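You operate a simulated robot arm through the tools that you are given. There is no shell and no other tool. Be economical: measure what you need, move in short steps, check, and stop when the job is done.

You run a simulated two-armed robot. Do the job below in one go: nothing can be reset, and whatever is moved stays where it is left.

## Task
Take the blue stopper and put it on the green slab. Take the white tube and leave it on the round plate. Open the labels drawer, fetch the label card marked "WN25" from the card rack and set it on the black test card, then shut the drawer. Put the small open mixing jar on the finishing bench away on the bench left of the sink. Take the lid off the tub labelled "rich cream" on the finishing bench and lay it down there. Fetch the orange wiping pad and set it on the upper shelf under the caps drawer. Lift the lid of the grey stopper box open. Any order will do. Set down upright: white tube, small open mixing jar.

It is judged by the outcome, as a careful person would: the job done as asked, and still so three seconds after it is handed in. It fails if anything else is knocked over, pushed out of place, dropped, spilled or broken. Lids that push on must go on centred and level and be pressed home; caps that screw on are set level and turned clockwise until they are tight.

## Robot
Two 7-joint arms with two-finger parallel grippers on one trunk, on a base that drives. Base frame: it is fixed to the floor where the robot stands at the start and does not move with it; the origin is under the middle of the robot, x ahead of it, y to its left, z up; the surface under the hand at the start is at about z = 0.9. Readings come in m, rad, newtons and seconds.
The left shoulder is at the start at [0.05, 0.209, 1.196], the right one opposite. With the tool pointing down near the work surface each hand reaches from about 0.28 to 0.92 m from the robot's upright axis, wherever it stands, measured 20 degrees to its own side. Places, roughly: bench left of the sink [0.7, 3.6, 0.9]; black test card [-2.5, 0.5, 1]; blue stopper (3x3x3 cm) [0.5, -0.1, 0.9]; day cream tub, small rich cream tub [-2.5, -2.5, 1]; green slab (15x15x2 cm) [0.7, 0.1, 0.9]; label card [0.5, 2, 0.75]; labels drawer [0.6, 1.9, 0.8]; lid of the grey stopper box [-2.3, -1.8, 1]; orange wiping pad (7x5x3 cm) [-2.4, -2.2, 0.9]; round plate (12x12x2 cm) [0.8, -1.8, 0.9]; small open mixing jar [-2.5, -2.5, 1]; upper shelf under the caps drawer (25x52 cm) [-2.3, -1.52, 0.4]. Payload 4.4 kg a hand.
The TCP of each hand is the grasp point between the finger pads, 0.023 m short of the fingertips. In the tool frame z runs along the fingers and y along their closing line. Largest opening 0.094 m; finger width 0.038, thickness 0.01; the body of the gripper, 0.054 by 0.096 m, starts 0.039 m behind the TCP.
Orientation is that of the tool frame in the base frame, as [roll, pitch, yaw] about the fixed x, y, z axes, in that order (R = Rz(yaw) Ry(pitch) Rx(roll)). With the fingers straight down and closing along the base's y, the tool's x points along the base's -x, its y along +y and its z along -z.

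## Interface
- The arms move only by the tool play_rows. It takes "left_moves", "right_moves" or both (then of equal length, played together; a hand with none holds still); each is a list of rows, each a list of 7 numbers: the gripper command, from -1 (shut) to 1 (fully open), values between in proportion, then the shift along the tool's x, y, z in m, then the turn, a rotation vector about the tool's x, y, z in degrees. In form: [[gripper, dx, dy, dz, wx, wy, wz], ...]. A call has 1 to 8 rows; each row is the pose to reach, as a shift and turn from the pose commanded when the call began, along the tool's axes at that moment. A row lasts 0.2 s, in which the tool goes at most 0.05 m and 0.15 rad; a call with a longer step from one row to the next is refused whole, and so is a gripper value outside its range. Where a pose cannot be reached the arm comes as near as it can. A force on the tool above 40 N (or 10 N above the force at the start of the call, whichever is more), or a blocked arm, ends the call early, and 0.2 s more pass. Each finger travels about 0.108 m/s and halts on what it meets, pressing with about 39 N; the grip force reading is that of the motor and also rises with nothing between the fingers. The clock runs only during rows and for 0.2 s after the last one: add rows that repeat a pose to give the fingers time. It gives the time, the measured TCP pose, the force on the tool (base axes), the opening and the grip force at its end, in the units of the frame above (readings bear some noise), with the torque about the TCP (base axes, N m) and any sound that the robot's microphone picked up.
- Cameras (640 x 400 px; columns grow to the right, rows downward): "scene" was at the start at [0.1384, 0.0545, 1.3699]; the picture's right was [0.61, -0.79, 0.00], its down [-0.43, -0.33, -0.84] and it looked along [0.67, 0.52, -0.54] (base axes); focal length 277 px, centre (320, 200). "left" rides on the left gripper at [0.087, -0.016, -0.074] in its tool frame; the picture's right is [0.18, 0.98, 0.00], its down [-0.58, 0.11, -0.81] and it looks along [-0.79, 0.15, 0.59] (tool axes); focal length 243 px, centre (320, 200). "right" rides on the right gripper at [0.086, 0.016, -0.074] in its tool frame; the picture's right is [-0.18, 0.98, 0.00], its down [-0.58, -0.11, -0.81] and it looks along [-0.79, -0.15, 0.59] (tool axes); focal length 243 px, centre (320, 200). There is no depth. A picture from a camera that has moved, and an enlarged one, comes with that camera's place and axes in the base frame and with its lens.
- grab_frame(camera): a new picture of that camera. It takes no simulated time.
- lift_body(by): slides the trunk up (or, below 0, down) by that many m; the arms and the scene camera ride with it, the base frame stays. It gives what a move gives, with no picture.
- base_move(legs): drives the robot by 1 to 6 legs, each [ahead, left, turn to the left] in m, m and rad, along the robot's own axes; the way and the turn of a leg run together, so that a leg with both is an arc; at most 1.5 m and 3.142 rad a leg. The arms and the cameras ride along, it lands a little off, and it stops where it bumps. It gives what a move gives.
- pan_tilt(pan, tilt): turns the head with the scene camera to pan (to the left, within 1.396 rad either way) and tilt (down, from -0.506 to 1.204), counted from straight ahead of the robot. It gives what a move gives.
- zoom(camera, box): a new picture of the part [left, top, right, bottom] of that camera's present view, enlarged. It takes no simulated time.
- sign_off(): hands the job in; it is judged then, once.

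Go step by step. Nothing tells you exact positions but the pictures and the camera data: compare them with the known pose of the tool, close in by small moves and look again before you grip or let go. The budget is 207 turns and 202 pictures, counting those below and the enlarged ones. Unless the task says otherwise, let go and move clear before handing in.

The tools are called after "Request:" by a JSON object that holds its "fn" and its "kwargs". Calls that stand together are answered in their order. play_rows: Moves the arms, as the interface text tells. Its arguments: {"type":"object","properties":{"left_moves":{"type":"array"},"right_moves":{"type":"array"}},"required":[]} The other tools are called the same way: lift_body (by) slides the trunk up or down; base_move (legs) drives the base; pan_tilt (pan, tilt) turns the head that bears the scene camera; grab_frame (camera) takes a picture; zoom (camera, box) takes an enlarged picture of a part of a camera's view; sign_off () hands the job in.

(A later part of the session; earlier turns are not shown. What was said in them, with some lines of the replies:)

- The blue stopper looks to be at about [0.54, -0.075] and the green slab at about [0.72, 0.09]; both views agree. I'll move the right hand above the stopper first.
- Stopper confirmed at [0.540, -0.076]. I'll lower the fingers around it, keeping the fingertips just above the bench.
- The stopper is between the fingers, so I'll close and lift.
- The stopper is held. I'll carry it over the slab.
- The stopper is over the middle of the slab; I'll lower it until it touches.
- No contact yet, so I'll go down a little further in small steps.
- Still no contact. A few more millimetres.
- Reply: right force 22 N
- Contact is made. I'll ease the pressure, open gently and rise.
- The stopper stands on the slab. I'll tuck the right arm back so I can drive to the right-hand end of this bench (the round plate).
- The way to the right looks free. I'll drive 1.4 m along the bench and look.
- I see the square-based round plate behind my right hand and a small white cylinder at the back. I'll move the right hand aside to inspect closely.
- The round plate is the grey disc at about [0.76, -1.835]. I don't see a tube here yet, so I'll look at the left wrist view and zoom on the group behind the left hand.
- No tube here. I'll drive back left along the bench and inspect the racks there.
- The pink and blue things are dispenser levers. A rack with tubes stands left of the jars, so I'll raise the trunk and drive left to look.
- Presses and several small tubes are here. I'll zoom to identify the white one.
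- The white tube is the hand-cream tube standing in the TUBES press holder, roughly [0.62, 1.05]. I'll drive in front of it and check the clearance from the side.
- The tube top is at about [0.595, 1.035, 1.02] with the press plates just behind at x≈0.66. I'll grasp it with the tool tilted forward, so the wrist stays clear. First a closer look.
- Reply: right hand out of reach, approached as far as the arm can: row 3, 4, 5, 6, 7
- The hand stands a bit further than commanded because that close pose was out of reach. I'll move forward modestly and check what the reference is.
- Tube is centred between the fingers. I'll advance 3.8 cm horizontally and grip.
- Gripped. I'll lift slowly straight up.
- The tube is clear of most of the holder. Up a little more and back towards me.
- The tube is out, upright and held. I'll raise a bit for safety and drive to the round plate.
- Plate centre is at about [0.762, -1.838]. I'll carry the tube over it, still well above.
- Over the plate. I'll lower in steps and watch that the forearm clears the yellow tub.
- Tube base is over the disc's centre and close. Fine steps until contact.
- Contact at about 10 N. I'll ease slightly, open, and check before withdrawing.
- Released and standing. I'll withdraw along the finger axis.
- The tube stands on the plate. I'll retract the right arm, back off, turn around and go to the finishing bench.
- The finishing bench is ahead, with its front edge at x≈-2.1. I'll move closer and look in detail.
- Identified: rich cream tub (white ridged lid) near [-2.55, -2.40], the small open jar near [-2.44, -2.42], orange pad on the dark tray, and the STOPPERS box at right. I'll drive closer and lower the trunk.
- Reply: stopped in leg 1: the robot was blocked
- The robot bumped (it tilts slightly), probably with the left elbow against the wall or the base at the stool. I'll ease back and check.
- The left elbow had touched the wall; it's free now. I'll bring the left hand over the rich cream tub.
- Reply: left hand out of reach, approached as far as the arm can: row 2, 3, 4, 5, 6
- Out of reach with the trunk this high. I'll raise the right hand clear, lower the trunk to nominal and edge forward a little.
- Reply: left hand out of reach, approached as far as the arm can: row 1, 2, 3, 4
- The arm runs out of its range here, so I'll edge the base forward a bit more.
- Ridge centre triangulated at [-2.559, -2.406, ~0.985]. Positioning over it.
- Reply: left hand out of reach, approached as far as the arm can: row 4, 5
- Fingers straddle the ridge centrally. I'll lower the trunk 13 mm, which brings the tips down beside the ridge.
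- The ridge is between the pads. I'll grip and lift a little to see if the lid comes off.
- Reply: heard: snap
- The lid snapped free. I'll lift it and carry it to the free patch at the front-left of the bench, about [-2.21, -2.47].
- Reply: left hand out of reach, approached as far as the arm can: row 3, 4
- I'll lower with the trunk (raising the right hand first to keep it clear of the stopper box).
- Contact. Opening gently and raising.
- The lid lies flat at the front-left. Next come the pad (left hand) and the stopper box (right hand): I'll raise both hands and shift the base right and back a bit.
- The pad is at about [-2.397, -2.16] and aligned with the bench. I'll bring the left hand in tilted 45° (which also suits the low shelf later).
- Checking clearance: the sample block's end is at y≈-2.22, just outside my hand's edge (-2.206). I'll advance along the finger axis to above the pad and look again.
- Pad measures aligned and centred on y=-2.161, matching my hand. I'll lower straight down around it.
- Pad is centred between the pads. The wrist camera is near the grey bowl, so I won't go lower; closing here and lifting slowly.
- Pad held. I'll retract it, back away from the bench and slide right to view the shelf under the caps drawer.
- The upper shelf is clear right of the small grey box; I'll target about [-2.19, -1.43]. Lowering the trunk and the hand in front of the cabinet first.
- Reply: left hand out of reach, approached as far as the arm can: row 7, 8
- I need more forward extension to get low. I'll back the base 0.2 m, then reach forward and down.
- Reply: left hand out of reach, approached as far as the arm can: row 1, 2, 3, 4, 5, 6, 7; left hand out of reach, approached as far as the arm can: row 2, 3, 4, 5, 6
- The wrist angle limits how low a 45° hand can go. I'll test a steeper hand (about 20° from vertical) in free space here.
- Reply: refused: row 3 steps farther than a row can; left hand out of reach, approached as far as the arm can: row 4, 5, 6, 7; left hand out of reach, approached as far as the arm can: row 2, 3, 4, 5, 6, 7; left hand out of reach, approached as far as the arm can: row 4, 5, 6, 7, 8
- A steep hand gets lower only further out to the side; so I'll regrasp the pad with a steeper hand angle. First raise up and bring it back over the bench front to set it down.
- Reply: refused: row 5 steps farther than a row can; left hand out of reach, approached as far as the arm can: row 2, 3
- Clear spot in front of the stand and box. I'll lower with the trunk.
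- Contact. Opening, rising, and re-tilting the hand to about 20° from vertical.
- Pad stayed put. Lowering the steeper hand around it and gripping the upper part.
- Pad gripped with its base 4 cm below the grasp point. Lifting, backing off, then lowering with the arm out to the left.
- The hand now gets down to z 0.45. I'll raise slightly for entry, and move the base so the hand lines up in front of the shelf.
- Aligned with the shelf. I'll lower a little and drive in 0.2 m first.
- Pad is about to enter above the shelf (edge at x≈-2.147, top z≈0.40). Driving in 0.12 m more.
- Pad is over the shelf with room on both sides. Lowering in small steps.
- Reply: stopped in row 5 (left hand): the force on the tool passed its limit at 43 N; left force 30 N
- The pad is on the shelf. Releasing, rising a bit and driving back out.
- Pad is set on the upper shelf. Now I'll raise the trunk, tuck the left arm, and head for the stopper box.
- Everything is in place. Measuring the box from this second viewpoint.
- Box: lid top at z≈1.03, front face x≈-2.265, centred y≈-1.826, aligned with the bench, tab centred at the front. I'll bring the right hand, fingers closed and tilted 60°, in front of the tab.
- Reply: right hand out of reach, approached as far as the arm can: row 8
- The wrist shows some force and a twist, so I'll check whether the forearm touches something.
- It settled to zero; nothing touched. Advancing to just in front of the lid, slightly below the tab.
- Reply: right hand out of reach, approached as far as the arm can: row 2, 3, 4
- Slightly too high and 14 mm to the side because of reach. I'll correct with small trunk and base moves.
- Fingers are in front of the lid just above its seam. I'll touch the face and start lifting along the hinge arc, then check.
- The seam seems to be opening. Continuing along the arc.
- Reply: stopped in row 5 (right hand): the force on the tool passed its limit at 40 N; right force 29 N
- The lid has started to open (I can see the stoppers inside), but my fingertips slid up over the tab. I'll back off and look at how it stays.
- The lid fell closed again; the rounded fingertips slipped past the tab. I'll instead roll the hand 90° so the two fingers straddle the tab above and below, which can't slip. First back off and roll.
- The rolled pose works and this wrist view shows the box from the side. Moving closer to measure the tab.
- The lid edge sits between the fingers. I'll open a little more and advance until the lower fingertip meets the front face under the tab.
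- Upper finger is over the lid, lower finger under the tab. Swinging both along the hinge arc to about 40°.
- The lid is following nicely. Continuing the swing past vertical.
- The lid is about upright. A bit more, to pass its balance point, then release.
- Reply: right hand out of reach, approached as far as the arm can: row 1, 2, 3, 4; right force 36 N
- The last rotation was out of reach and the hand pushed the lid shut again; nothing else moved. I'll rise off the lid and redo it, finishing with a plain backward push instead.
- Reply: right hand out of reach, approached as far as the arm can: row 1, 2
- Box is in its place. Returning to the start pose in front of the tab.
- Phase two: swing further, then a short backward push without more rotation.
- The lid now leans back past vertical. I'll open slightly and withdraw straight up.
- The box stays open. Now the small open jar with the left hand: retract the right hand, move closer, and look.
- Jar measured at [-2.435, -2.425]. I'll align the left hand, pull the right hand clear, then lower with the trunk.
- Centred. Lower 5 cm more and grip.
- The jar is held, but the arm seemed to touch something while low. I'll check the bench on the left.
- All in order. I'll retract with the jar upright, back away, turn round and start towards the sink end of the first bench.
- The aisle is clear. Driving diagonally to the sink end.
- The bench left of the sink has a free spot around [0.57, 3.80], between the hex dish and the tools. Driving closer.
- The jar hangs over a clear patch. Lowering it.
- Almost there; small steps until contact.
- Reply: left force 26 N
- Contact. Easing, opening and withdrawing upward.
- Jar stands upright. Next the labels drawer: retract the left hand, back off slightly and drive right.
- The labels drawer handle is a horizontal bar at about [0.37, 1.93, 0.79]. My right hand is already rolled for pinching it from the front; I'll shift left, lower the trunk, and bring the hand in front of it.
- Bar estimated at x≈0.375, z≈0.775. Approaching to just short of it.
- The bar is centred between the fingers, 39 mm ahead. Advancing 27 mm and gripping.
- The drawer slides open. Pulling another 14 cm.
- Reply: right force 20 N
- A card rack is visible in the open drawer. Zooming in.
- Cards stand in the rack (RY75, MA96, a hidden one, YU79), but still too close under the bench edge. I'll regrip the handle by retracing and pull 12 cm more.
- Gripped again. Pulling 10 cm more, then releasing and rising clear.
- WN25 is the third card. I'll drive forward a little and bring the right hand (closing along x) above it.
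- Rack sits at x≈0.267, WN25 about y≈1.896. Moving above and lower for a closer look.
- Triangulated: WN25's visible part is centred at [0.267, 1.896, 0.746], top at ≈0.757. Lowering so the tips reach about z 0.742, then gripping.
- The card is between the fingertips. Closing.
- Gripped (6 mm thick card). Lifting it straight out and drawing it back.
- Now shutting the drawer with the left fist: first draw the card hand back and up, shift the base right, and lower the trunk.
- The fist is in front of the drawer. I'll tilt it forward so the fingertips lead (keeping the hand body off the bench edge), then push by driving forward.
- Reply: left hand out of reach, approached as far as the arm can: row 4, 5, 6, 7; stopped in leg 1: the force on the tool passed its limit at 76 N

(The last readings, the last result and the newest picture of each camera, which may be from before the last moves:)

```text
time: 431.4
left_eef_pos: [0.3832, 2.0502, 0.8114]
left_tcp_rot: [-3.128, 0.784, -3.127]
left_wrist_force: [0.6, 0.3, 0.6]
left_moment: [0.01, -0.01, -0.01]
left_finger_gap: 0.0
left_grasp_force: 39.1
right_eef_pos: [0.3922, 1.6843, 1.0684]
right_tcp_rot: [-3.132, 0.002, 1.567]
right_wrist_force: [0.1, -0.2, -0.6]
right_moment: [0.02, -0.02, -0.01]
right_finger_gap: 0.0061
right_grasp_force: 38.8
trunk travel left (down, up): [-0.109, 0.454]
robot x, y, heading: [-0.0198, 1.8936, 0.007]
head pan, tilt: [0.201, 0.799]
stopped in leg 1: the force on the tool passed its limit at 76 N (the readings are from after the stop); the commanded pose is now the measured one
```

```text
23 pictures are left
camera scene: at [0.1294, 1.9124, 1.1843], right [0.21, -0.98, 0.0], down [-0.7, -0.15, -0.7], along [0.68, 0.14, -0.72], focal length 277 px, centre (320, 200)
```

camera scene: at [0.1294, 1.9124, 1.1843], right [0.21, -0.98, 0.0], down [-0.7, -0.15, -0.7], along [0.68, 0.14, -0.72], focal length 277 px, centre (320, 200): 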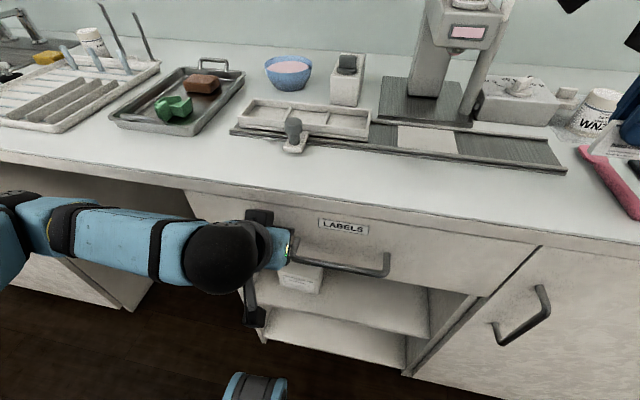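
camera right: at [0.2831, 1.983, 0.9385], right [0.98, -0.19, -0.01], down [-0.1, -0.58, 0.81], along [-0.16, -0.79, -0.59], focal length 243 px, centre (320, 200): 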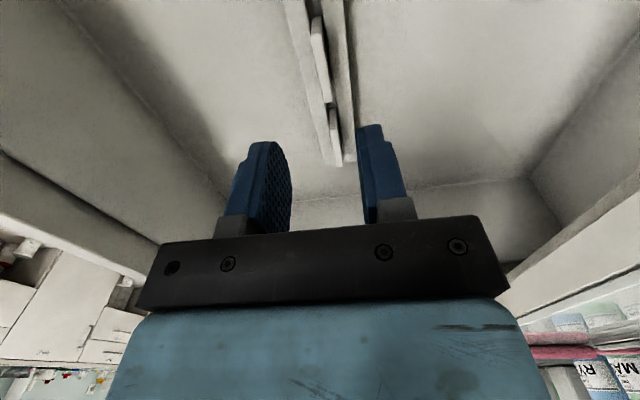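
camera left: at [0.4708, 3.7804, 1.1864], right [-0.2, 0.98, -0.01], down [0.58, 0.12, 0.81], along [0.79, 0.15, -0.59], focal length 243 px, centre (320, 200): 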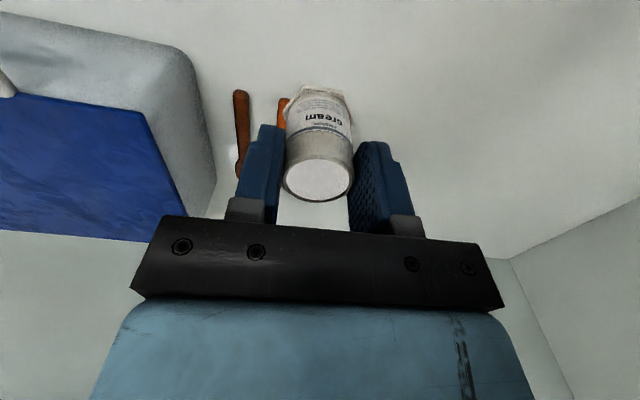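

The drawer is shut against its stop. Backing off, raising up, turning round and heading to the black test card.

Request:
{"fn": "base_move", "kwargs": {"legs": [[-0.75, 0, 0]]}}

Request:
{"fn": "lift_body", "kwargs": {"by": 0.2}}

Request:
{"fn": "base_move", "kwargs": {"legs": [[0, 0, 1.57], [0, 0, 1.565], [0.3, 0.75, 0], [0.3, 0.8, 0]]}}

Request:
{"fn": "pan_tilt", "kwargs": {"pan": -0.1, "tilt": 0.5}}

Request:
{"fn": "grab_frame", "kwargs": {"camera": "scene"}}

```text
time: 435.4
left_eef_pos: [-0.3572, 2.046, 0.8113]
left_tcp_rot: [-3.127, 0.783, -3.127]
left_wrist_force: [0.7, -0.4, -0.1]
left_moment: [-0.02, 0.01, 0.03]
left_finger_gap: 0.0001
left_grasp_force: 38.5
right_eef_pos: [-0.3481, 1.6802, 1.0683]
right_tcp_rot: [-3.13, 0.002, 1.568]
right_wrist_force: [-0.1, 0.4, 0.9]
right_moment: [-0.03, -0.03, 0.0]
right_finger_gap: 0.0061
right_grasp_force: 38.8
trunk travel left (down, up): [-0.109, 0.454]
robot x, y, heading: [-0.7623, 1.8897, 0.008]
head pan, tilt: [0.201, 0.799]
```

```text
time: 437.6
left_eef_pos: [-0.3577, 2.0459, 1.0111]
left_tcp_rot: [-3.127, 0.781, -3.128]
left_wrist_force: [0.0, -0.1, 0.5]
left_moment: [0.02, 0.03, -0.02]
left_finger_gap: 0.0001
left_grasp_force: 39.3
right_eef_pos: [-0.3466, 1.6795, 1.2694]
right_tcp_rot: [-3.131, 0.002, 1.569]
right_wrist_force: [0.3, -0.1, -0.7]
right_moment: [0.04, 0.02, 0.02]
right_finger_gap: 0.0061
right_grasp_force: 38.5
trunk travel left (down, up): [-0.309, 0.254]
robot x, y, heading: [-0.7587, 1.8959, 0.005]
head pan, tilt: [0.201, 0.799]
```

```text
time: 459.3
left_eef_pos: [-1.7203, 0.169, 1.0106]
left_tcp_rot: [-3.128, 0.78, 0.025]
left_wrist_force: [-0.9, 0.4, 0.1]
left_moment: [0.01, -0.03, -0.02]
left_finger_gap: 0.0
left_grasp_force: 39.5
right_eef_pos: [-1.736, 0.5339, 1.2698]
right_tcp_rot: [-3.131, 0.002, -1.561]
right_wrist_force: [-0.4, -0.5, 0.5]
right_moment: [-0.02, -0.02, 0.0]
right_finger_gap: 0.0064
right_grasp_force: 39.2
trunk travel left (down, up): [-0.309, 0.254]
robot x, y, heading: [-1.3233, 0.3323, -3.122]
head pan, tilt: [0.201, 0.799]
```

```text
time: 460.1
left_eef_pos: [-1.7209, 0.1688, 1.0104]
left_tcp_rot: [-3.128, 0.783, 0.025]
left_wrist_force: [-0.7, -0.4, 0.3]
left_moment: [0.01, 0.0, 0.02]
left_finger_gap: 0.0
left_grasp_force: 39.5
right_eef_pos: [-1.7339, 0.5329, 1.2696]
right_tcp_rot: [-3.13, 0.002, -1.561]
right_wrist_force: [0.1, 0.1, -0.2]
right_moment: [0.0, 0.03, -0.05]
right_finger_gap: 0.0062
right_grasp_force: 38.7
trunk travel left (down, up): [-0.309, 0.254]
robot x, y, heading: [-1.3181, 0.3267, -3.118]
head pan, tilt: [-0.099, 0.499]
```

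```text
22 pictures are left
camera scene: at [-1.4797, 0.3344, 1.4102], right [0.08, 1.0, 0.0], down [0.48, -0.04, -0.88], along [-0.87, 0.07, -0.48], focal length 277 px, centre (320, 200)
```

scene: 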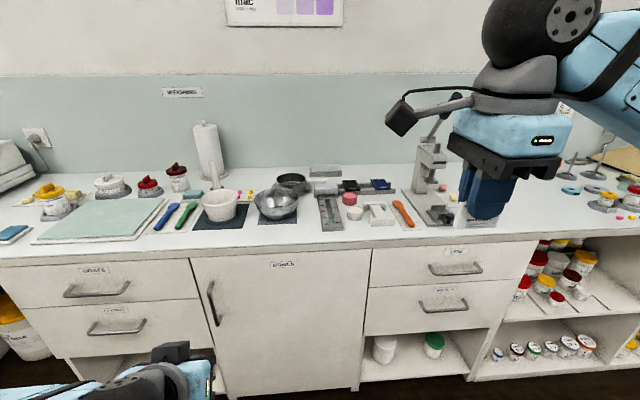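

Request:
{"fn": "zoom", "kwargs": {"camera": "scene", "box": [270, 150, 430, 250]}}

```text
4.00 times, centred on (350, 200) of scene
camera zoom: at [-1.4797, 0.3344, 1.4102], right [0.08, 1.0, 0.0], down [0.48, -0.04, -0.88], along [-0.87, 0.07, -0.48], focal length 1107 px, centre (200, 200)
```

zoom: 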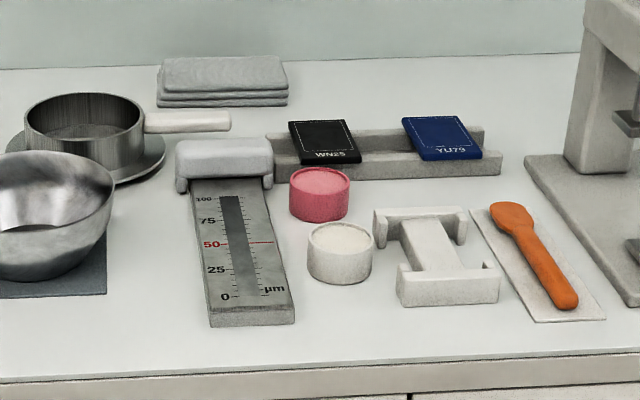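

The black test card (marked WN25) lies on a low rack near [-2.42, 0.53]. I'll raise the left hand out of the way, roll the right hand 180° so the label's face will end up upwards, and move closer.

Request:
{"fn": "play_rows", "kwargs": {"left_moves": [[-1, -0.008, 0, -0.04, 0, 0, 0], [-1, -0.016, 0, -0.08, 0, 0, 0], [-1, -0.025, 0, -0.12, 0, 0, 0], [-1, -0.03, 0, -0.15, 0, 0, 0], [-1, -0.035, 0, -0.177, 0, 0, 0], [-1, -0.035, 0, -0.177, 0, 0, 0], [-1, -0.035, 0, -0.177, 0, 0, 0], [-1, -0.035, 0, -0.177, 0, 0, 0]], "right_moves": [[-1, 0, 0, 0, 0, 0, -8.3], [-1, 0, 0, 0, 0, 0, -16.6], [-1, 0, 0, 0, 0, 0, -24.9], [-1, 0, 0, 0, 0, 0, -33.2], [-1, 0, 0, 0, 0, 0, -41.5], [-1, 0, 0, 0, 0, 0, -49.8], [-1, 0, 0, 0, 0, 0, -58.1], [-1, 0, 0, 0, 0, 0, -66.4]]}}

Request:
{"fn": "play_rows", "kwargs": {"right_moves": [[-1, 0, 0, 0, 0, 0, -8.3], [-1, 0, 0, 0, 0, 0, -16.6], [-1, 0, 0, 0, 0, 0, -24.9], [-1, 0, 0, 0, 0, 0, -33.2], [-1, 0, 0, 0, 0, 0, -41.5], [-1, 0, 0, 0, 0, 0, -49.8], [-1, 0, 0, 0, 0, 0, -58.1], [-1, 0, 0, 0, 0, 0, -66.4]]}}

Request:
{"fn": "play_rows", "kwargs": {"right_moves": [[-1, 0, 0, 0, 0, 0, -8.3], [-1, 0, 0, 0, 0, 0, -16.6], [-1, 0, 0, 0, 0, 0, -24.9], [-1, 0, 0, 0, 0, 0, -33.2], [-1, 0, 0, 0, 0, 0, -41.5], [-1, 0, 0, 0, 0, 0, -47.2]]}}

Request:
{"fn": "base_move", "kwargs": {"legs": [[0.45, 0, -0.024]]}}

Request:
{"fn": "pan_tilt", "kwargs": {"pan": -0.3, "tilt": 0.6}}

Request:
{"fn": "grab_frame", "kwargs": {"camera": "scene"}}

Request:
{"fn": "grab_frame", "kwargs": {"camera": "right"}}

```text
time: 461.9
left_eef_pos: [-1.6899, 0.2341, 1.1866]
left_tcp_rot: [-3.127, 0.781, 0.026]
left_wrist_force: [-0.6, 0.1, 0.0]
left_moment: [-0.03, 0.03, -0.01]
left_finger_gap: 0.0
left_grasp_force: 38.7
left hand out of reach, approached as far as the arm can: row 1, 2, 3, 4, 5, 6, 7, 8
right_eef_pos: [-1.7353, 0.5345, 1.2695]
right_tcp_rot: [-3.135, -0.009, -0.4]
right_wrist_force: [0.6, 0.7, -0.1]
right_moment: [-0.01, -0.05, 0.01]
right_finger_gap: 0.0061
right_grasp_force: 39.0
trunk travel left (down, up): [-0.309, 0.254]
robot x, y, heading: [-1.3246, 0.3282, -3.122]
head pan, tilt: [-0.099, 0.499]
```

```text
time: 463.7
left_eef_pos: [-1.6914, 0.2341, 1.1872]
left_tcp_rot: [-3.129, 0.782, 0.026]
left_wrist_force: [0.6, 0.7, 0.2]
left_moment: [0.03, 0.0, 0.01]
left_finger_gap: 0.0
left_grasp_force: 39.4
right_eef_pos: [-1.7367, 0.5338, 1.2698]
right_tcp_rot: [3.137, -0.009, 0.759]
right_wrist_force: [-0.3, 0.4, 0.3]
right_moment: [0.03, 0.01, -0.01]
right_finger_gap: 0.006
right_grasp_force: 39.1
trunk travel left (down, up): [-0.309, 0.254]
robot x, y, heading: [-1.3217, 0.3239, -3.123]
head pan, tilt: [-0.099, 0.499]
```

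```text
time: 465.1
left_eef_pos: [-1.6897, 0.232, 1.187]
left_tcp_rot: [-3.129, 0.781, 0.026]
left_wrist_force: [-0.1, -0.2, -1.2]
left_moment: [0.0, 0.02, 0.03]
left_finger_gap: 0.0
left_grasp_force: 38.9
right_eef_pos: [-1.6893, 0.4986, 1.2675]
right_tcp_rot: [3.131, 0.0, 1.578]
right_wrist_force: [0.3, -0.1, -0.7]
right_moment: [0.03, -0.01, -0.02]
right_finger_gap: 0.0061
right_grasp_force: 38.7
right hand out of reach, approached as far as the arm can: row 5, 6
trunk travel left (down, up): [-0.309, 0.254]
robot x, y, heading: [-1.3212, 0.3256, -3.125]
head pan, tilt: [-0.099, 0.499]
```

```text
time: 467.8
left_eef_pos: [-2.1419, 0.2386, 1.1867]
left_tcp_rot: [-3.128, 0.78, 0.003]
left_wrist_force: [0.6, -0.1, -0.1]
left_moment: [-0.02, -0.01, 0.03]
left_finger_gap: 0.0001
left_grasp_force: 38.8
right_eef_pos: [-2.1336, 0.5026, 1.2664]
right_tcp_rot: [3.131, -0.002, 1.551]
right_wrist_force: [-1.3, -0.4, -0.4]
right_moment: [-0.02, -0.01, 0.0]
right_finger_gap: 0.0064
right_grasp_force: 39.0
trunk travel left (down, up): [-0.309, 0.254]
robot x, y, heading: [-1.7718, 0.324, 3.143]
head pan, tilt: [-0.099, 0.499]
```

```text
time: 468.6
left_eef_pos: [-2.1409, 0.2389, 1.186]
left_tcp_rot: [-3.126, 0.782, 0.003]
left_wrist_force: [-1.3, 0.5, 0.3]
left_moment: [0.02, -0.01, 0.03]
left_finger_gap: 0.0
left_grasp_force: 39.2
right_eef_pos: [-2.1349, 0.5028, 1.268]
right_tcp_rot: [3.13, -0.001, 1.554]
right_wrist_force: [-1.1, -1.4, -0.7]
right_moment: [-0.04, -0.01, -0.02]
right_finger_gap: 0.0062
right_grasp_force: 39.4
trunk travel left (down, up): [-0.309, 0.254]
robot x, y, heading: [-1.771, 0.3215, 3.135]
head pan, tilt: [-0.3, 0.6]
```

```text
20 pictures are left
camera scene: at [-1.9226, 0.3513, 1.4012], right [0.3, 0.95, 0.0], down [0.54, -0.17, -0.83], along [-0.79, 0.25, -0.56], focal length 277 px, centre (320, 200)
```

scene: 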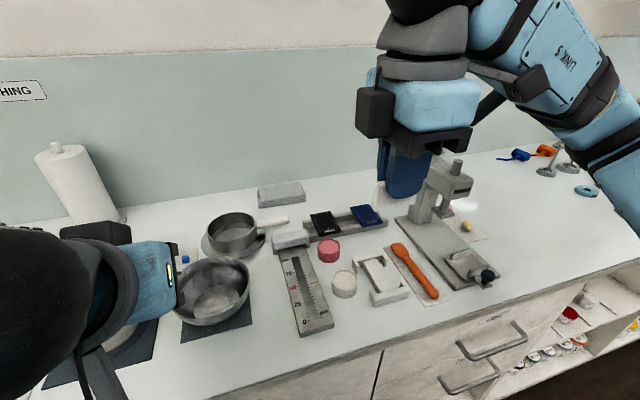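

```text
19 pictures are left
camera right: at [-2.1169, 0.5888, 1.3429], right [0.98, -0.2, 0.01], down [-0.13, -0.58, 0.8], along [-0.16, -0.79, -0.59], focal length 243 px, centre (320, 200)
```

right: 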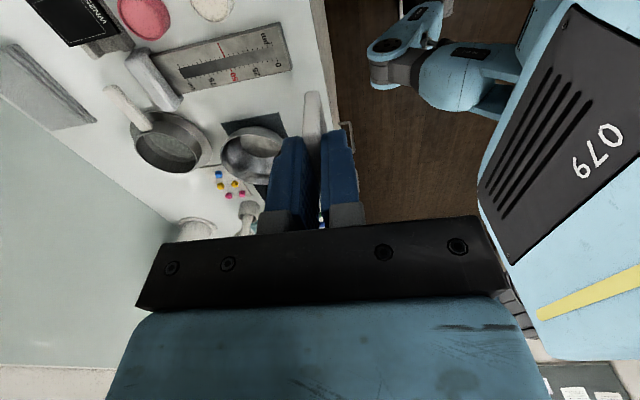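

Request:
{"fn": "zoom", "kwargs": {"camera": "scene", "box": [270, 170, 430, 290]}}

```text
3.33 times, centred on (350, 230) of scene
camera zoom: at [-1.9226, 0.3513, 1.4012], right [0.3, 0.95, 0.0], down [0.54, -0.17, -0.83], along [-0.79, 0.25, -0.56], focal length 923 px, centre (220, 100)
```

zoom: 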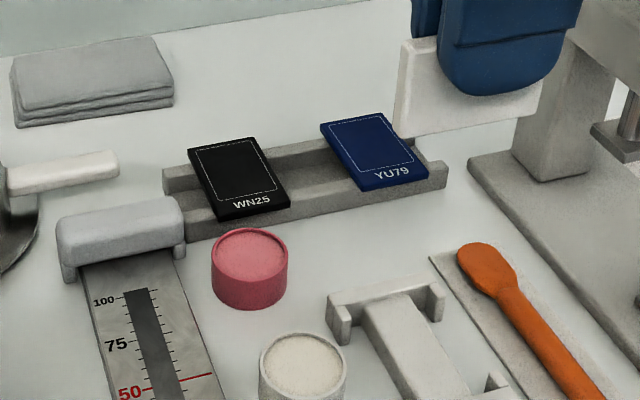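

The test card is flat, 6×9 cm, centred at [-2.485, 0.545] with top z≈0.93. I'll tilt the hand 60° forward over it, still high.

Request:
{"fn": "play_rows", "kwargs": {"right_moves": [[-1, 0.005, -0.04, 0.026, 7.5, 0, 0], [-1, 0.011, -0.08, 0.052, 15, 0, 0], [-1, 0.016, -0.12, 0.078, 22.5, 0, 0], [-1, 0.021, -0.16, 0.104, 30, 0, 0], [-1, 0.026, -0.2, 0.13, 37.5, 0, 0], [-1, 0.032, -0.24, 0.156, 45, 0, 0], [-1, 0.037, -0.28, 0.182, 52.5, 0, 0], [-1, 0.042, -0.32, 0.208, 60, 0, 0]]}}

Request:
{"fn": "grab_frame", "kwargs": {"camera": "scene"}}

```text
time: 470.4
left_eef_pos: [-2.1438, 0.2402, 1.1856]
left_tcp_rot: [-3.129, 0.779, 0.002]
left_wrist_force: [-1.6, 0.9, 0.2]
left_moment: [-0.01, 0.02, 0.06]
left_finger_gap: 0.0
left_grasp_force: 38.9
right_eef_pos: [-2.4527, 0.5523, 1.0534]
right_tcp_rot: [-2.104, 0.0, 1.554]
right_wrist_force: [-0.2, -0.3, -0.7]
right_moment: [-0.02, 0.0, 0.0]
right_finger_gap: 0.0061
right_grasp_force: 38.6
right hand out of reach, approached as far as the arm can: row 1, 2, 3, 4
trunk travel left (down, up): [-0.309, 0.254]
robot x, y, heading: [-1.7749, 0.3262, 3.142]
head pan, tilt: [-0.3, 0.6]
```

```text
17 pictures are left
camera scene: at [-1.925, 0.3531, 1.4008], right [0.3, 0.95, 0.0], down [0.54, -0.17, -0.82], along [-0.79, 0.25, -0.57], focal length 277 px, centre (320, 200)
```

scene: 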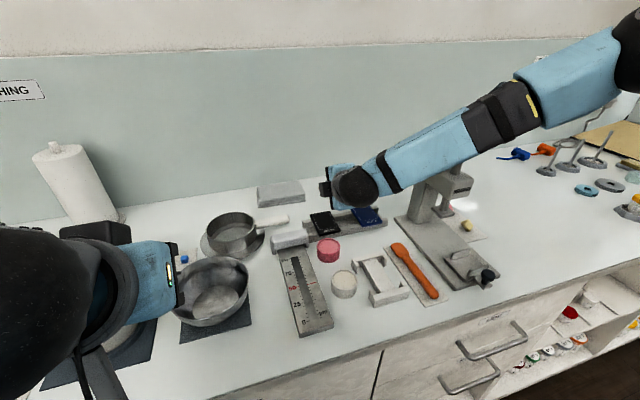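

The forearm passes near the press on the right, so I'll check that clearance before lowering.

Request:
{"fn": "zoom", "kwargs": {"camera": "scene", "box": [310, 80, 550, 260]}}

```text
2.22 times, centred on (430, 170) of scene
camera zoom: at [-1.925, 0.3531, 1.4008], right [0.3, 0.95, 0.0], down [0.54, -0.17, -0.82], along [-0.79, 0.25, -0.57], focal length 615 px, centre (76, 267)
```

zoom: 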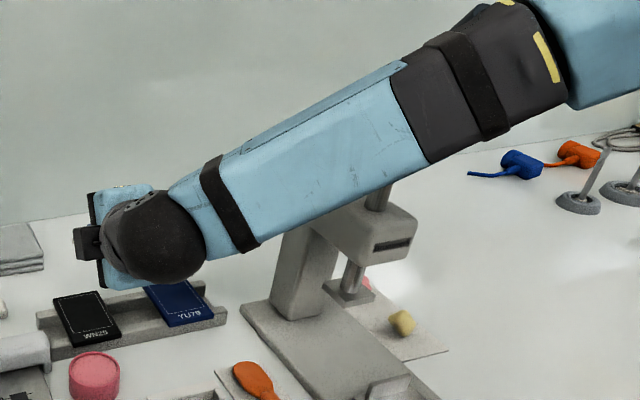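

Forearm clearance above the press lever is only ~4 cm. I'll raise the trunk 10 cm (lifting the elbow), use a 45° hand tilt, and lower only the hand; then check.

Request:
{"fn": "lift_body", "kwargs": {"by": 0.1}}

Request:
{"fn": "play_rows", "kwargs": {"right_moves": [[-1, -0.002, 0.03, 0.022, -4, 0, 0], [-1, -0.004, 0.06, 0.045, -8, 0, 0], [-1, -0.005, 0.09, 0.068, -12, 0, 0], [-1, -0.007, 0.115, 0.087, -15, 0, 0], [-1, -0.007, 0.131, 0.0988, -15, 0, 0], [-1, -0.007, 0.131, 0.0988, -15, 0, 0]]}}

Request:
{"fn": "zoom", "kwargs": {"camera": "scene", "box": [270, 130, 510, 310]}}

```text
time: 471.7
left_eef_pos: [-2.1416, 0.2392, 1.2868]
left_tcp_rot: [-3.127, 0.78, 0.002]
left_wrist_force: [0.6, -0.3, -0.6]
left_moment: [0.0, 0.01, -0.01]
left_finger_gap: 0.0001
left_grasp_force: 39.3
right_eef_pos: [-2.4513, 0.5506, 1.155]
right_tcp_rot: [-2.102, -0.002, 1.553]
right_wrist_force: [0.3, 0.1, 0.3]
right_moment: [0.03, 0.0, -0.03]
right_finger_gap: 0.006
right_grasp_force: 39.5
trunk travel left (down, up): [-0.409, 0.154]
robot x, y, heading: [-1.7715, 0.3198, 3.142]
head pan, tilt: [-0.3, 0.6]
```

```text
time: 473.1
left_eef_pos: [-2.1417, 0.2376, 1.286]
left_tcp_rot: [-3.128, 0.782, 0.003]
left_wrist_force: [0.1, 0.1, 0.4]
left_moment: [-0.01, 0.0, -0.01]
left_finger_gap: 0.0
left_grasp_force: 39.2
right_eef_pos: [-2.4691, 0.5436, 0.992]
right_tcp_rot: [-2.366, -0.003, 1.553]
right_wrist_force: [-0.1, -0.3, -0.3]
right_moment: [0.0, 0.02, 0.0]
right_finger_gap: 0.0064
right_grasp_force: 39.0
trunk travel left (down, up): [-0.409, 0.154]
robot x, y, heading: [-1.7741, 0.3273, 3.139]
head pan, tilt: [-0.3, 0.6]
```

```text
2.22 times, centred on (390, 220) of scene
camera zoom: at [-1.9223, 0.3512, 1.5012], right [0.3, 0.95, 0.0], down [0.54, -0.17, -0.83], along [-0.79, 0.25, -0.56], focal length 615 px, centre (164, 156)
```

zoom: 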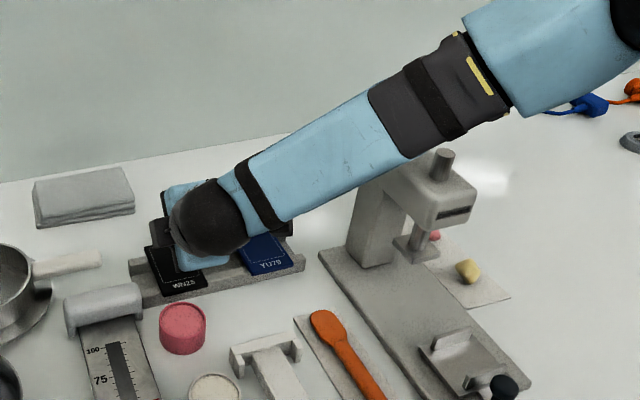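

The forearm clears the press head. Lowering the last couple of centimetres slowly.

Request:
{"fn": "play_rows", "kwargs": {"right_moves": [[-1, 0, 0.0035, 0.0035, 0, 0, 0], [-1, 0, 0.007, 0.007, 0, 0, 0], [-1, 0, 0.0105, 0.0105, 0, 0, 0], [-1, 0, 0.0135, 0.0135, 0, 0, 0], [-1, 0, 0.0135, 0.0135, 0, 0, 0]]}}

Request:
{"fn": "grab_frame", "kwargs": {"camera": "right"}}

```text
time: 474.3
left_eef_pos: [-2.1413, 0.238, 1.2859]
left_tcp_rot: [-3.127, 0.783, 0.005]
left_wrist_force: [-0.8, -0.1, -0.8]
left_moment: [0.01, -0.01, -0.01]
left_finger_gap: 0.0002
left_grasp_force: 38.8
right_eef_pos: [-2.4685, 0.5443, 0.9731]
right_tcp_rot: [-2.366, -0.002, 1.553]
right_wrist_force: [-0.2, 0.1, -0.1]
right_moment: [0.04, -0.02, 0.0]
right_finger_gap: 0.0063
right_grasp_force: 39.5
trunk travel left (down, up): [-0.409, 0.154]
robot x, y, heading: [-1.7699, 0.3271, 3.139]
head pan, tilt: [-0.3, 0.6]
```

```text
14 pictures are left
camera right: at [-2.4033, 0.6296, 1.016], right [0.7, -0.19, -0.69], down [0.48, -0.59, 0.65], along [-0.53, -0.78, -0.32], focal length 243 px, centre (320, 200)
```

right: 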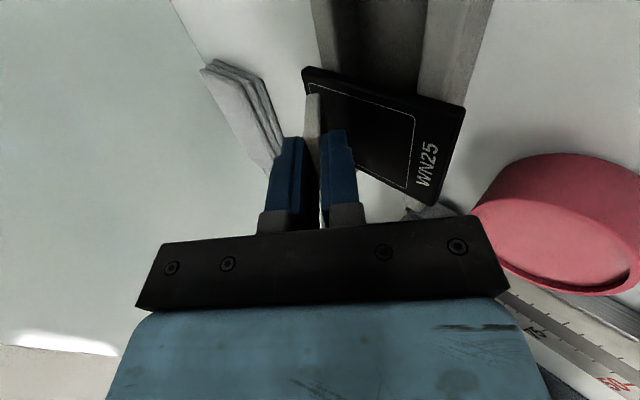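

The label's lower edge is 1 cm above the card and well inside it. Touching down, then opening slightly while easing up.

Request:
{"fn": "play_rows", "kwargs": {"right_moves": [[-1, 0, 0.003, 0.003, 0, 0, 0], [-1, 0, 0.006, 0.006, 0, 0, 0], [-1, 0, 0.006, 0.006, 0, 0, 0], [-0.75, 0, 0.003, 0.003, 0, 0, 0], [-0.6, 0, 0.001, 0.001, 0, 0, 0], [-0.6, 0, 0.001, 0.001, 0, 0, 0]]}}

Request:
{"fn": "zoom", "kwargs": {"camera": "right", "box": [220, 50, 480, 230]}}

```text
time: 475.7
left_eef_pos: [-2.1403, 0.2379, 1.2864]
left_tcp_rot: [-3.127, 0.78, 0.004]
left_wrist_force: [0.6, -0.4, -0.5]
left_moment: [0.0, -0.04, 0.01]
left_finger_gap: 0.0
left_grasp_force: 38.5
right_eef_pos: [-2.4693, 0.5449, 0.9719]
right_tcp_rot: [-2.365, -0.002, 1.553]
right_wrist_force: [-0.3, -0.9, 0.3]
right_moment: [-0.02, 0.02, -0.01]
right_finger_gap: 0.0188
right_grasp_force: 0.0
trunk travel left (down, up): [-0.409, 0.154]
robot x, y, heading: [-1.7739, 0.3234, 3.145]
head pan, tilt: [-0.3, 0.6]
```

```text
2.22 times, centred on (350, 140) of right
camera zoom: at [-2.4032, 0.6297, 1.0146], right [0.7, -0.19, -0.69], down [0.48, -0.59, 0.65], along [-0.53, -0.78, -0.32], focal length 539 px, centre (253, 333)
```

zoom: 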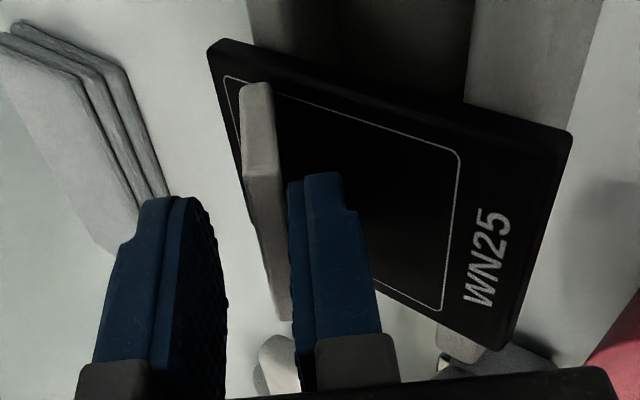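

The label leans on the nearer finger with its foot on the card. Drawing the hand slowly back lets it lie down.

Request:
{"fn": "play_rows", "kwargs": {"right_moves": [[-0.6, 0, 0.007, -0.007, 0, 0, 0], [-0.6, 0, 0.014, -0.014, 0, 0, 0], [-0.6, 0, 0.021, -0.021, 0, 0, 0], [-0.6, 0, 0.028, -0.028, 0, 0, 0], [-0.6, 0, 0.035, -0.035, 0, 0, 0], [-0.6, 0, 0.042, -0.042, 0, 0, 0]]}}

Request:
{"fn": "zoom", "kwargs": {"camera": "right", "box": [180, 30, 480, 240]}}

```text
time: 477.1
left_eef_pos: [-2.1412, 0.2384, 1.2875]
left_tcp_rot: [-3.128, 0.781, 0.002]
left_wrist_force: [-0.4, -0.5, -0.5]
left_moment: [0.01, -0.05, 0.01]
left_finger_gap: 0.0
left_grasp_force: 39.0
right_eef_pos: [-2.4094, 0.5431, 0.9713]
right_tcp_rot: [-2.367, -0.003, 1.554]
right_wrist_force: [-0.4, 0.0, 0.9]
right_moment: [0.0, 0.03, -0.02]
right_finger_gap: 0.0188
right_grasp_force: 0.1
trunk travel left (down, up): [-0.409, 0.154]
robot x, y, heading: [-1.773, 0.3234, 3.141]
head pan, tilt: [-0.3, 0.6]
```

```text
1.90 times, centred on (330, 135) of right
camera zoom: at [-2.3435, 0.6283, 1.0151], right [0.7, -0.19, -0.69], down [0.48, -0.59, 0.65], along [-0.53, -0.78, -0.32], focal length 462 px, centre (301, 324)
```

zoom: 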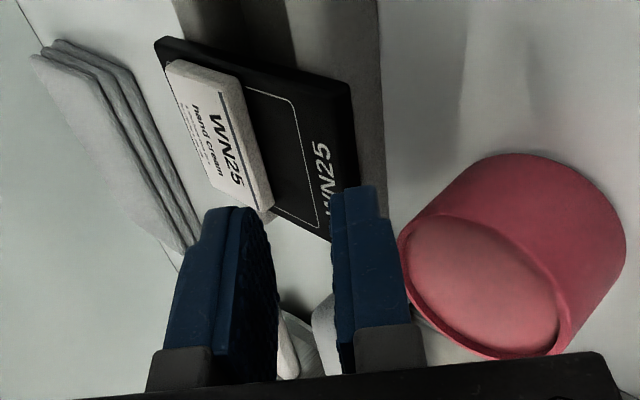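

The label lies face up on the black card. Lifting the hand away and taking a final look.

Request:
{"fn": "play_rows", "kwargs": {"right_moves": [[-0.6, 0, -0.015, -0.02, 0, 0, 0], [-0.6, 0, -0.035, -0.05, 0, 0, 0], [-0.6, 0, -0.055, -0.085, 0, 0, 0], [-0.6, 0, -0.075, -0.12, 0, 0, 0], [-0.6, 0, -0.085, -0.155, 0, 0, 0]]}}

Request:
{"fn": "zoom", "kwargs": {"camera": "scene", "box": [270, 170, 430, 290]}}

Request:
{"fn": "base_move", "kwargs": {"legs": [[-0.4, 0, 0]]}}

Request:
{"fn": "grab_frame", "kwargs": {"camera": "scene"}}

```text
time: 478.3
left_eef_pos: [-2.1404, 0.2381, 1.2875]
left_tcp_rot: [-3.127, 0.783, 0.004]
left_wrist_force: [0.1, -0.1, -0.8]
left_moment: [-0.04, 0.02, -0.02]
left_finger_gap: 0.0
left_grasp_force: 38.9
right_eef_pos: [-2.3605, 0.5435, 1.1433]
right_tcp_rot: [-2.365, -0.002, 1.554]
right_wrist_force: [-0.1, 0.3, 0.6]
right_moment: [-0.01, 0.0, -0.04]
right_finger_gap: 0.019
right_grasp_force: 0.1
trunk travel left (down, up): [-0.409, 0.154]
robot x, y, heading: [-1.7703, 0.324, 3.136]
head pan, tilt: [-0.3, 0.6]
```

```text
3.33 times, centred on (350, 230) of scene
camera zoom: at [-1.9213, 0.3516, 1.5013], right [0.3, 0.95, 0.0], down [0.54, -0.17, -0.83], along [-0.79, 0.25, -0.56], focal length 923 px, centre (220, 100)
```

zoom: 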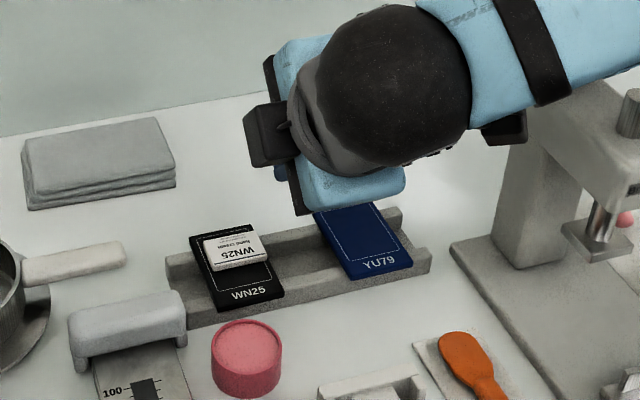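

```text
time: 480.8
left_eef_pos: [-1.746, 0.2373, 1.2864]
left_tcp_rot: [-3.128, 0.779, -0.001]
left_wrist_force: [0.6, -0.2, 0.4]
left_moment: [-0.03, -0.01, 0.0]
left_finger_gap: 0.0
left_grasp_force: 39.1
right_eef_pos: [-1.9649, 0.5441, 1.142]
right_tcp_rot: [-2.367, -0.004, 1.551]
right_wrist_force: [-0.4, -0.2, -1.4]
right_moment: [0.01, 0.02, 0.01]
right_finger_gap: 0.0187
right_grasp_force: 0.0
trunk travel left (down, up): [-0.409, 0.154]
robot x, y, heading: [-1.3721, 0.3247, 3.137]
head pan, tilt: [-0.3, 0.6]
```

```text
10 pictures are left
camera scene: at [-1.5262, 0.35, 1.5011], right [0.3, 0.95, 0.0], down [0.54, -0.17, -0.82], along [-0.79, 0.25, -0.57], focal length 277 px, centre (320, 200)
```

scene: 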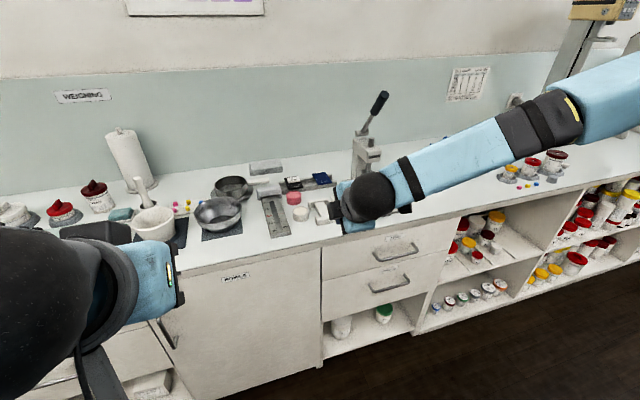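

The label sits squarely on the black test card. I'll turn round once to confirm the labels drawer is fully shut.

Request:
{"fn": "base_move", "kwargs": {"legs": [[-0.5, 0, 0], [0, 0, -2.6]]}}

Request:
{"fn": "pan_tilt", "kwargs": {"pan": 0.3, "tilt": 0.45}}

Request:
{"fn": "grab_frame", "kwargs": {"camera": "scene"}}

```text
time: 489.8
left_eef_pos: [-0.6032, 0.5857, 1.2856]
left_tcp_rot: [-3.129, 0.78, -2.587]
left_wrist_force: [0.3, -0.4, -0.6]
left_moment: [0.04, 0.02, 0.02]
left_finger_gap: 0.0001
left_grasp_force: 39.0
right_eef_pos: [-0.2567, 0.442, 1.143]
right_tcp_rot: [-2.366, -0.001, -1.037]
right_wrist_force: [0.0, -0.2, -0.2]
right_moment: [0.03, -0.02, -0.02]
right_finger_gap: 0.0186
right_grasp_force: 0.0
trunk travel left (down, up): [-0.409, 0.154]
robot x, y, heading: [-0.8746, 0.319, 0.55]
head pan, tilt: [-0.3, 0.6]
```

```text
time: 490.8
left_eef_pos: [-0.6024, 0.5869, 1.286]
left_tcp_rot: [-3.127, 0.781, -2.589]
left_wrist_force: [-0.1, 0.2, 0.1]
left_moment: [-0.01, 0.01, -0.01]
left_finger_gap: 0.0
left_grasp_force: 39.0
right_eef_pos: [-0.2554, 0.4421, 1.1425]
right_tcp_rot: [-2.367, -0.002, -1.038]
right_wrist_force: [-0.3, -1.0, 0.5]
right_moment: [0.01, -0.03, -0.03]
right_finger_gap: 0.0186
right_grasp_force: 0.2
trunk travel left (down, up): [-0.409, 0.154]
robot x, y, heading: [-0.8746, 0.3163, 0.545]
head pan, tilt: [0.3, 0.45]
```

```text
9 pictures are left
camera scene: at [-0.7551, 0.4234, 1.5147], right [0.75, -0.66, 0.0], down [-0.29, -0.33, -0.9], along [0.6, 0.67, -0.44], focal length 277 px, centre (320, 200)
```

scene: 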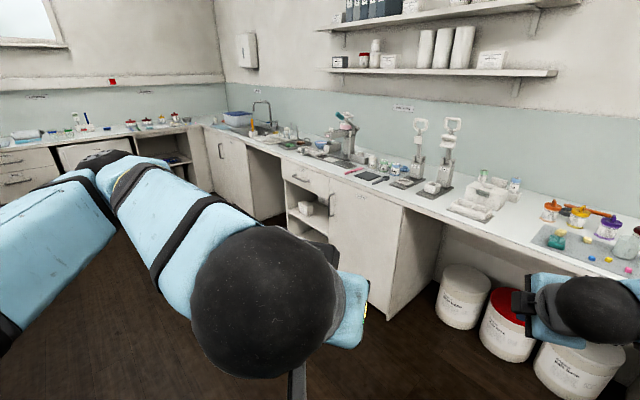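

Request:
{"fn": "zoom", "kwargs": {"camera": "scene", "box": [270, 130, 410, 250]}}

```text
3.33 times, centred on (340, 190) of scene
camera zoom: at [-0.7551, 0.4234, 1.5147], right [0.75, -0.66, 0.0], down [-0.29, -0.33, -0.9], along [0.6, 0.67, -0.44], focal length 923 px, centre (253, 233)
```

zoom: 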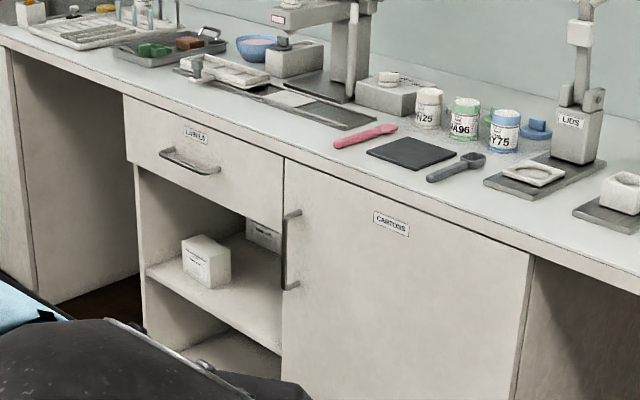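

The labels drawer is flush with the cupboard front and both hands are empty and clear. Everything asked for is in place, so I'm handing in.

Request:
{"fn": "sign_off", "kwargs": {}}

```text
The job is handed in.
```

All seven tasks are done and handed in:

- **Blue stopper:** it stands on the green slab.
- **White tube:** it stands upright on the round plate.
- **WN25 label card:** it lies face up on the black test card, and the labels drawer is shut.
- **Small open mixing jar:** it stands upright on the bench left of the sink.
- **Rich cream tub:** its lid is off and laid down at the front left of the finishing bench.
- **Orange wiping pad:** it is on the upper shelf under the caps drawer.
- **Grey stopper box:** its lid is open. It fell shut twice while I was opening it, but stayed open once I let go.
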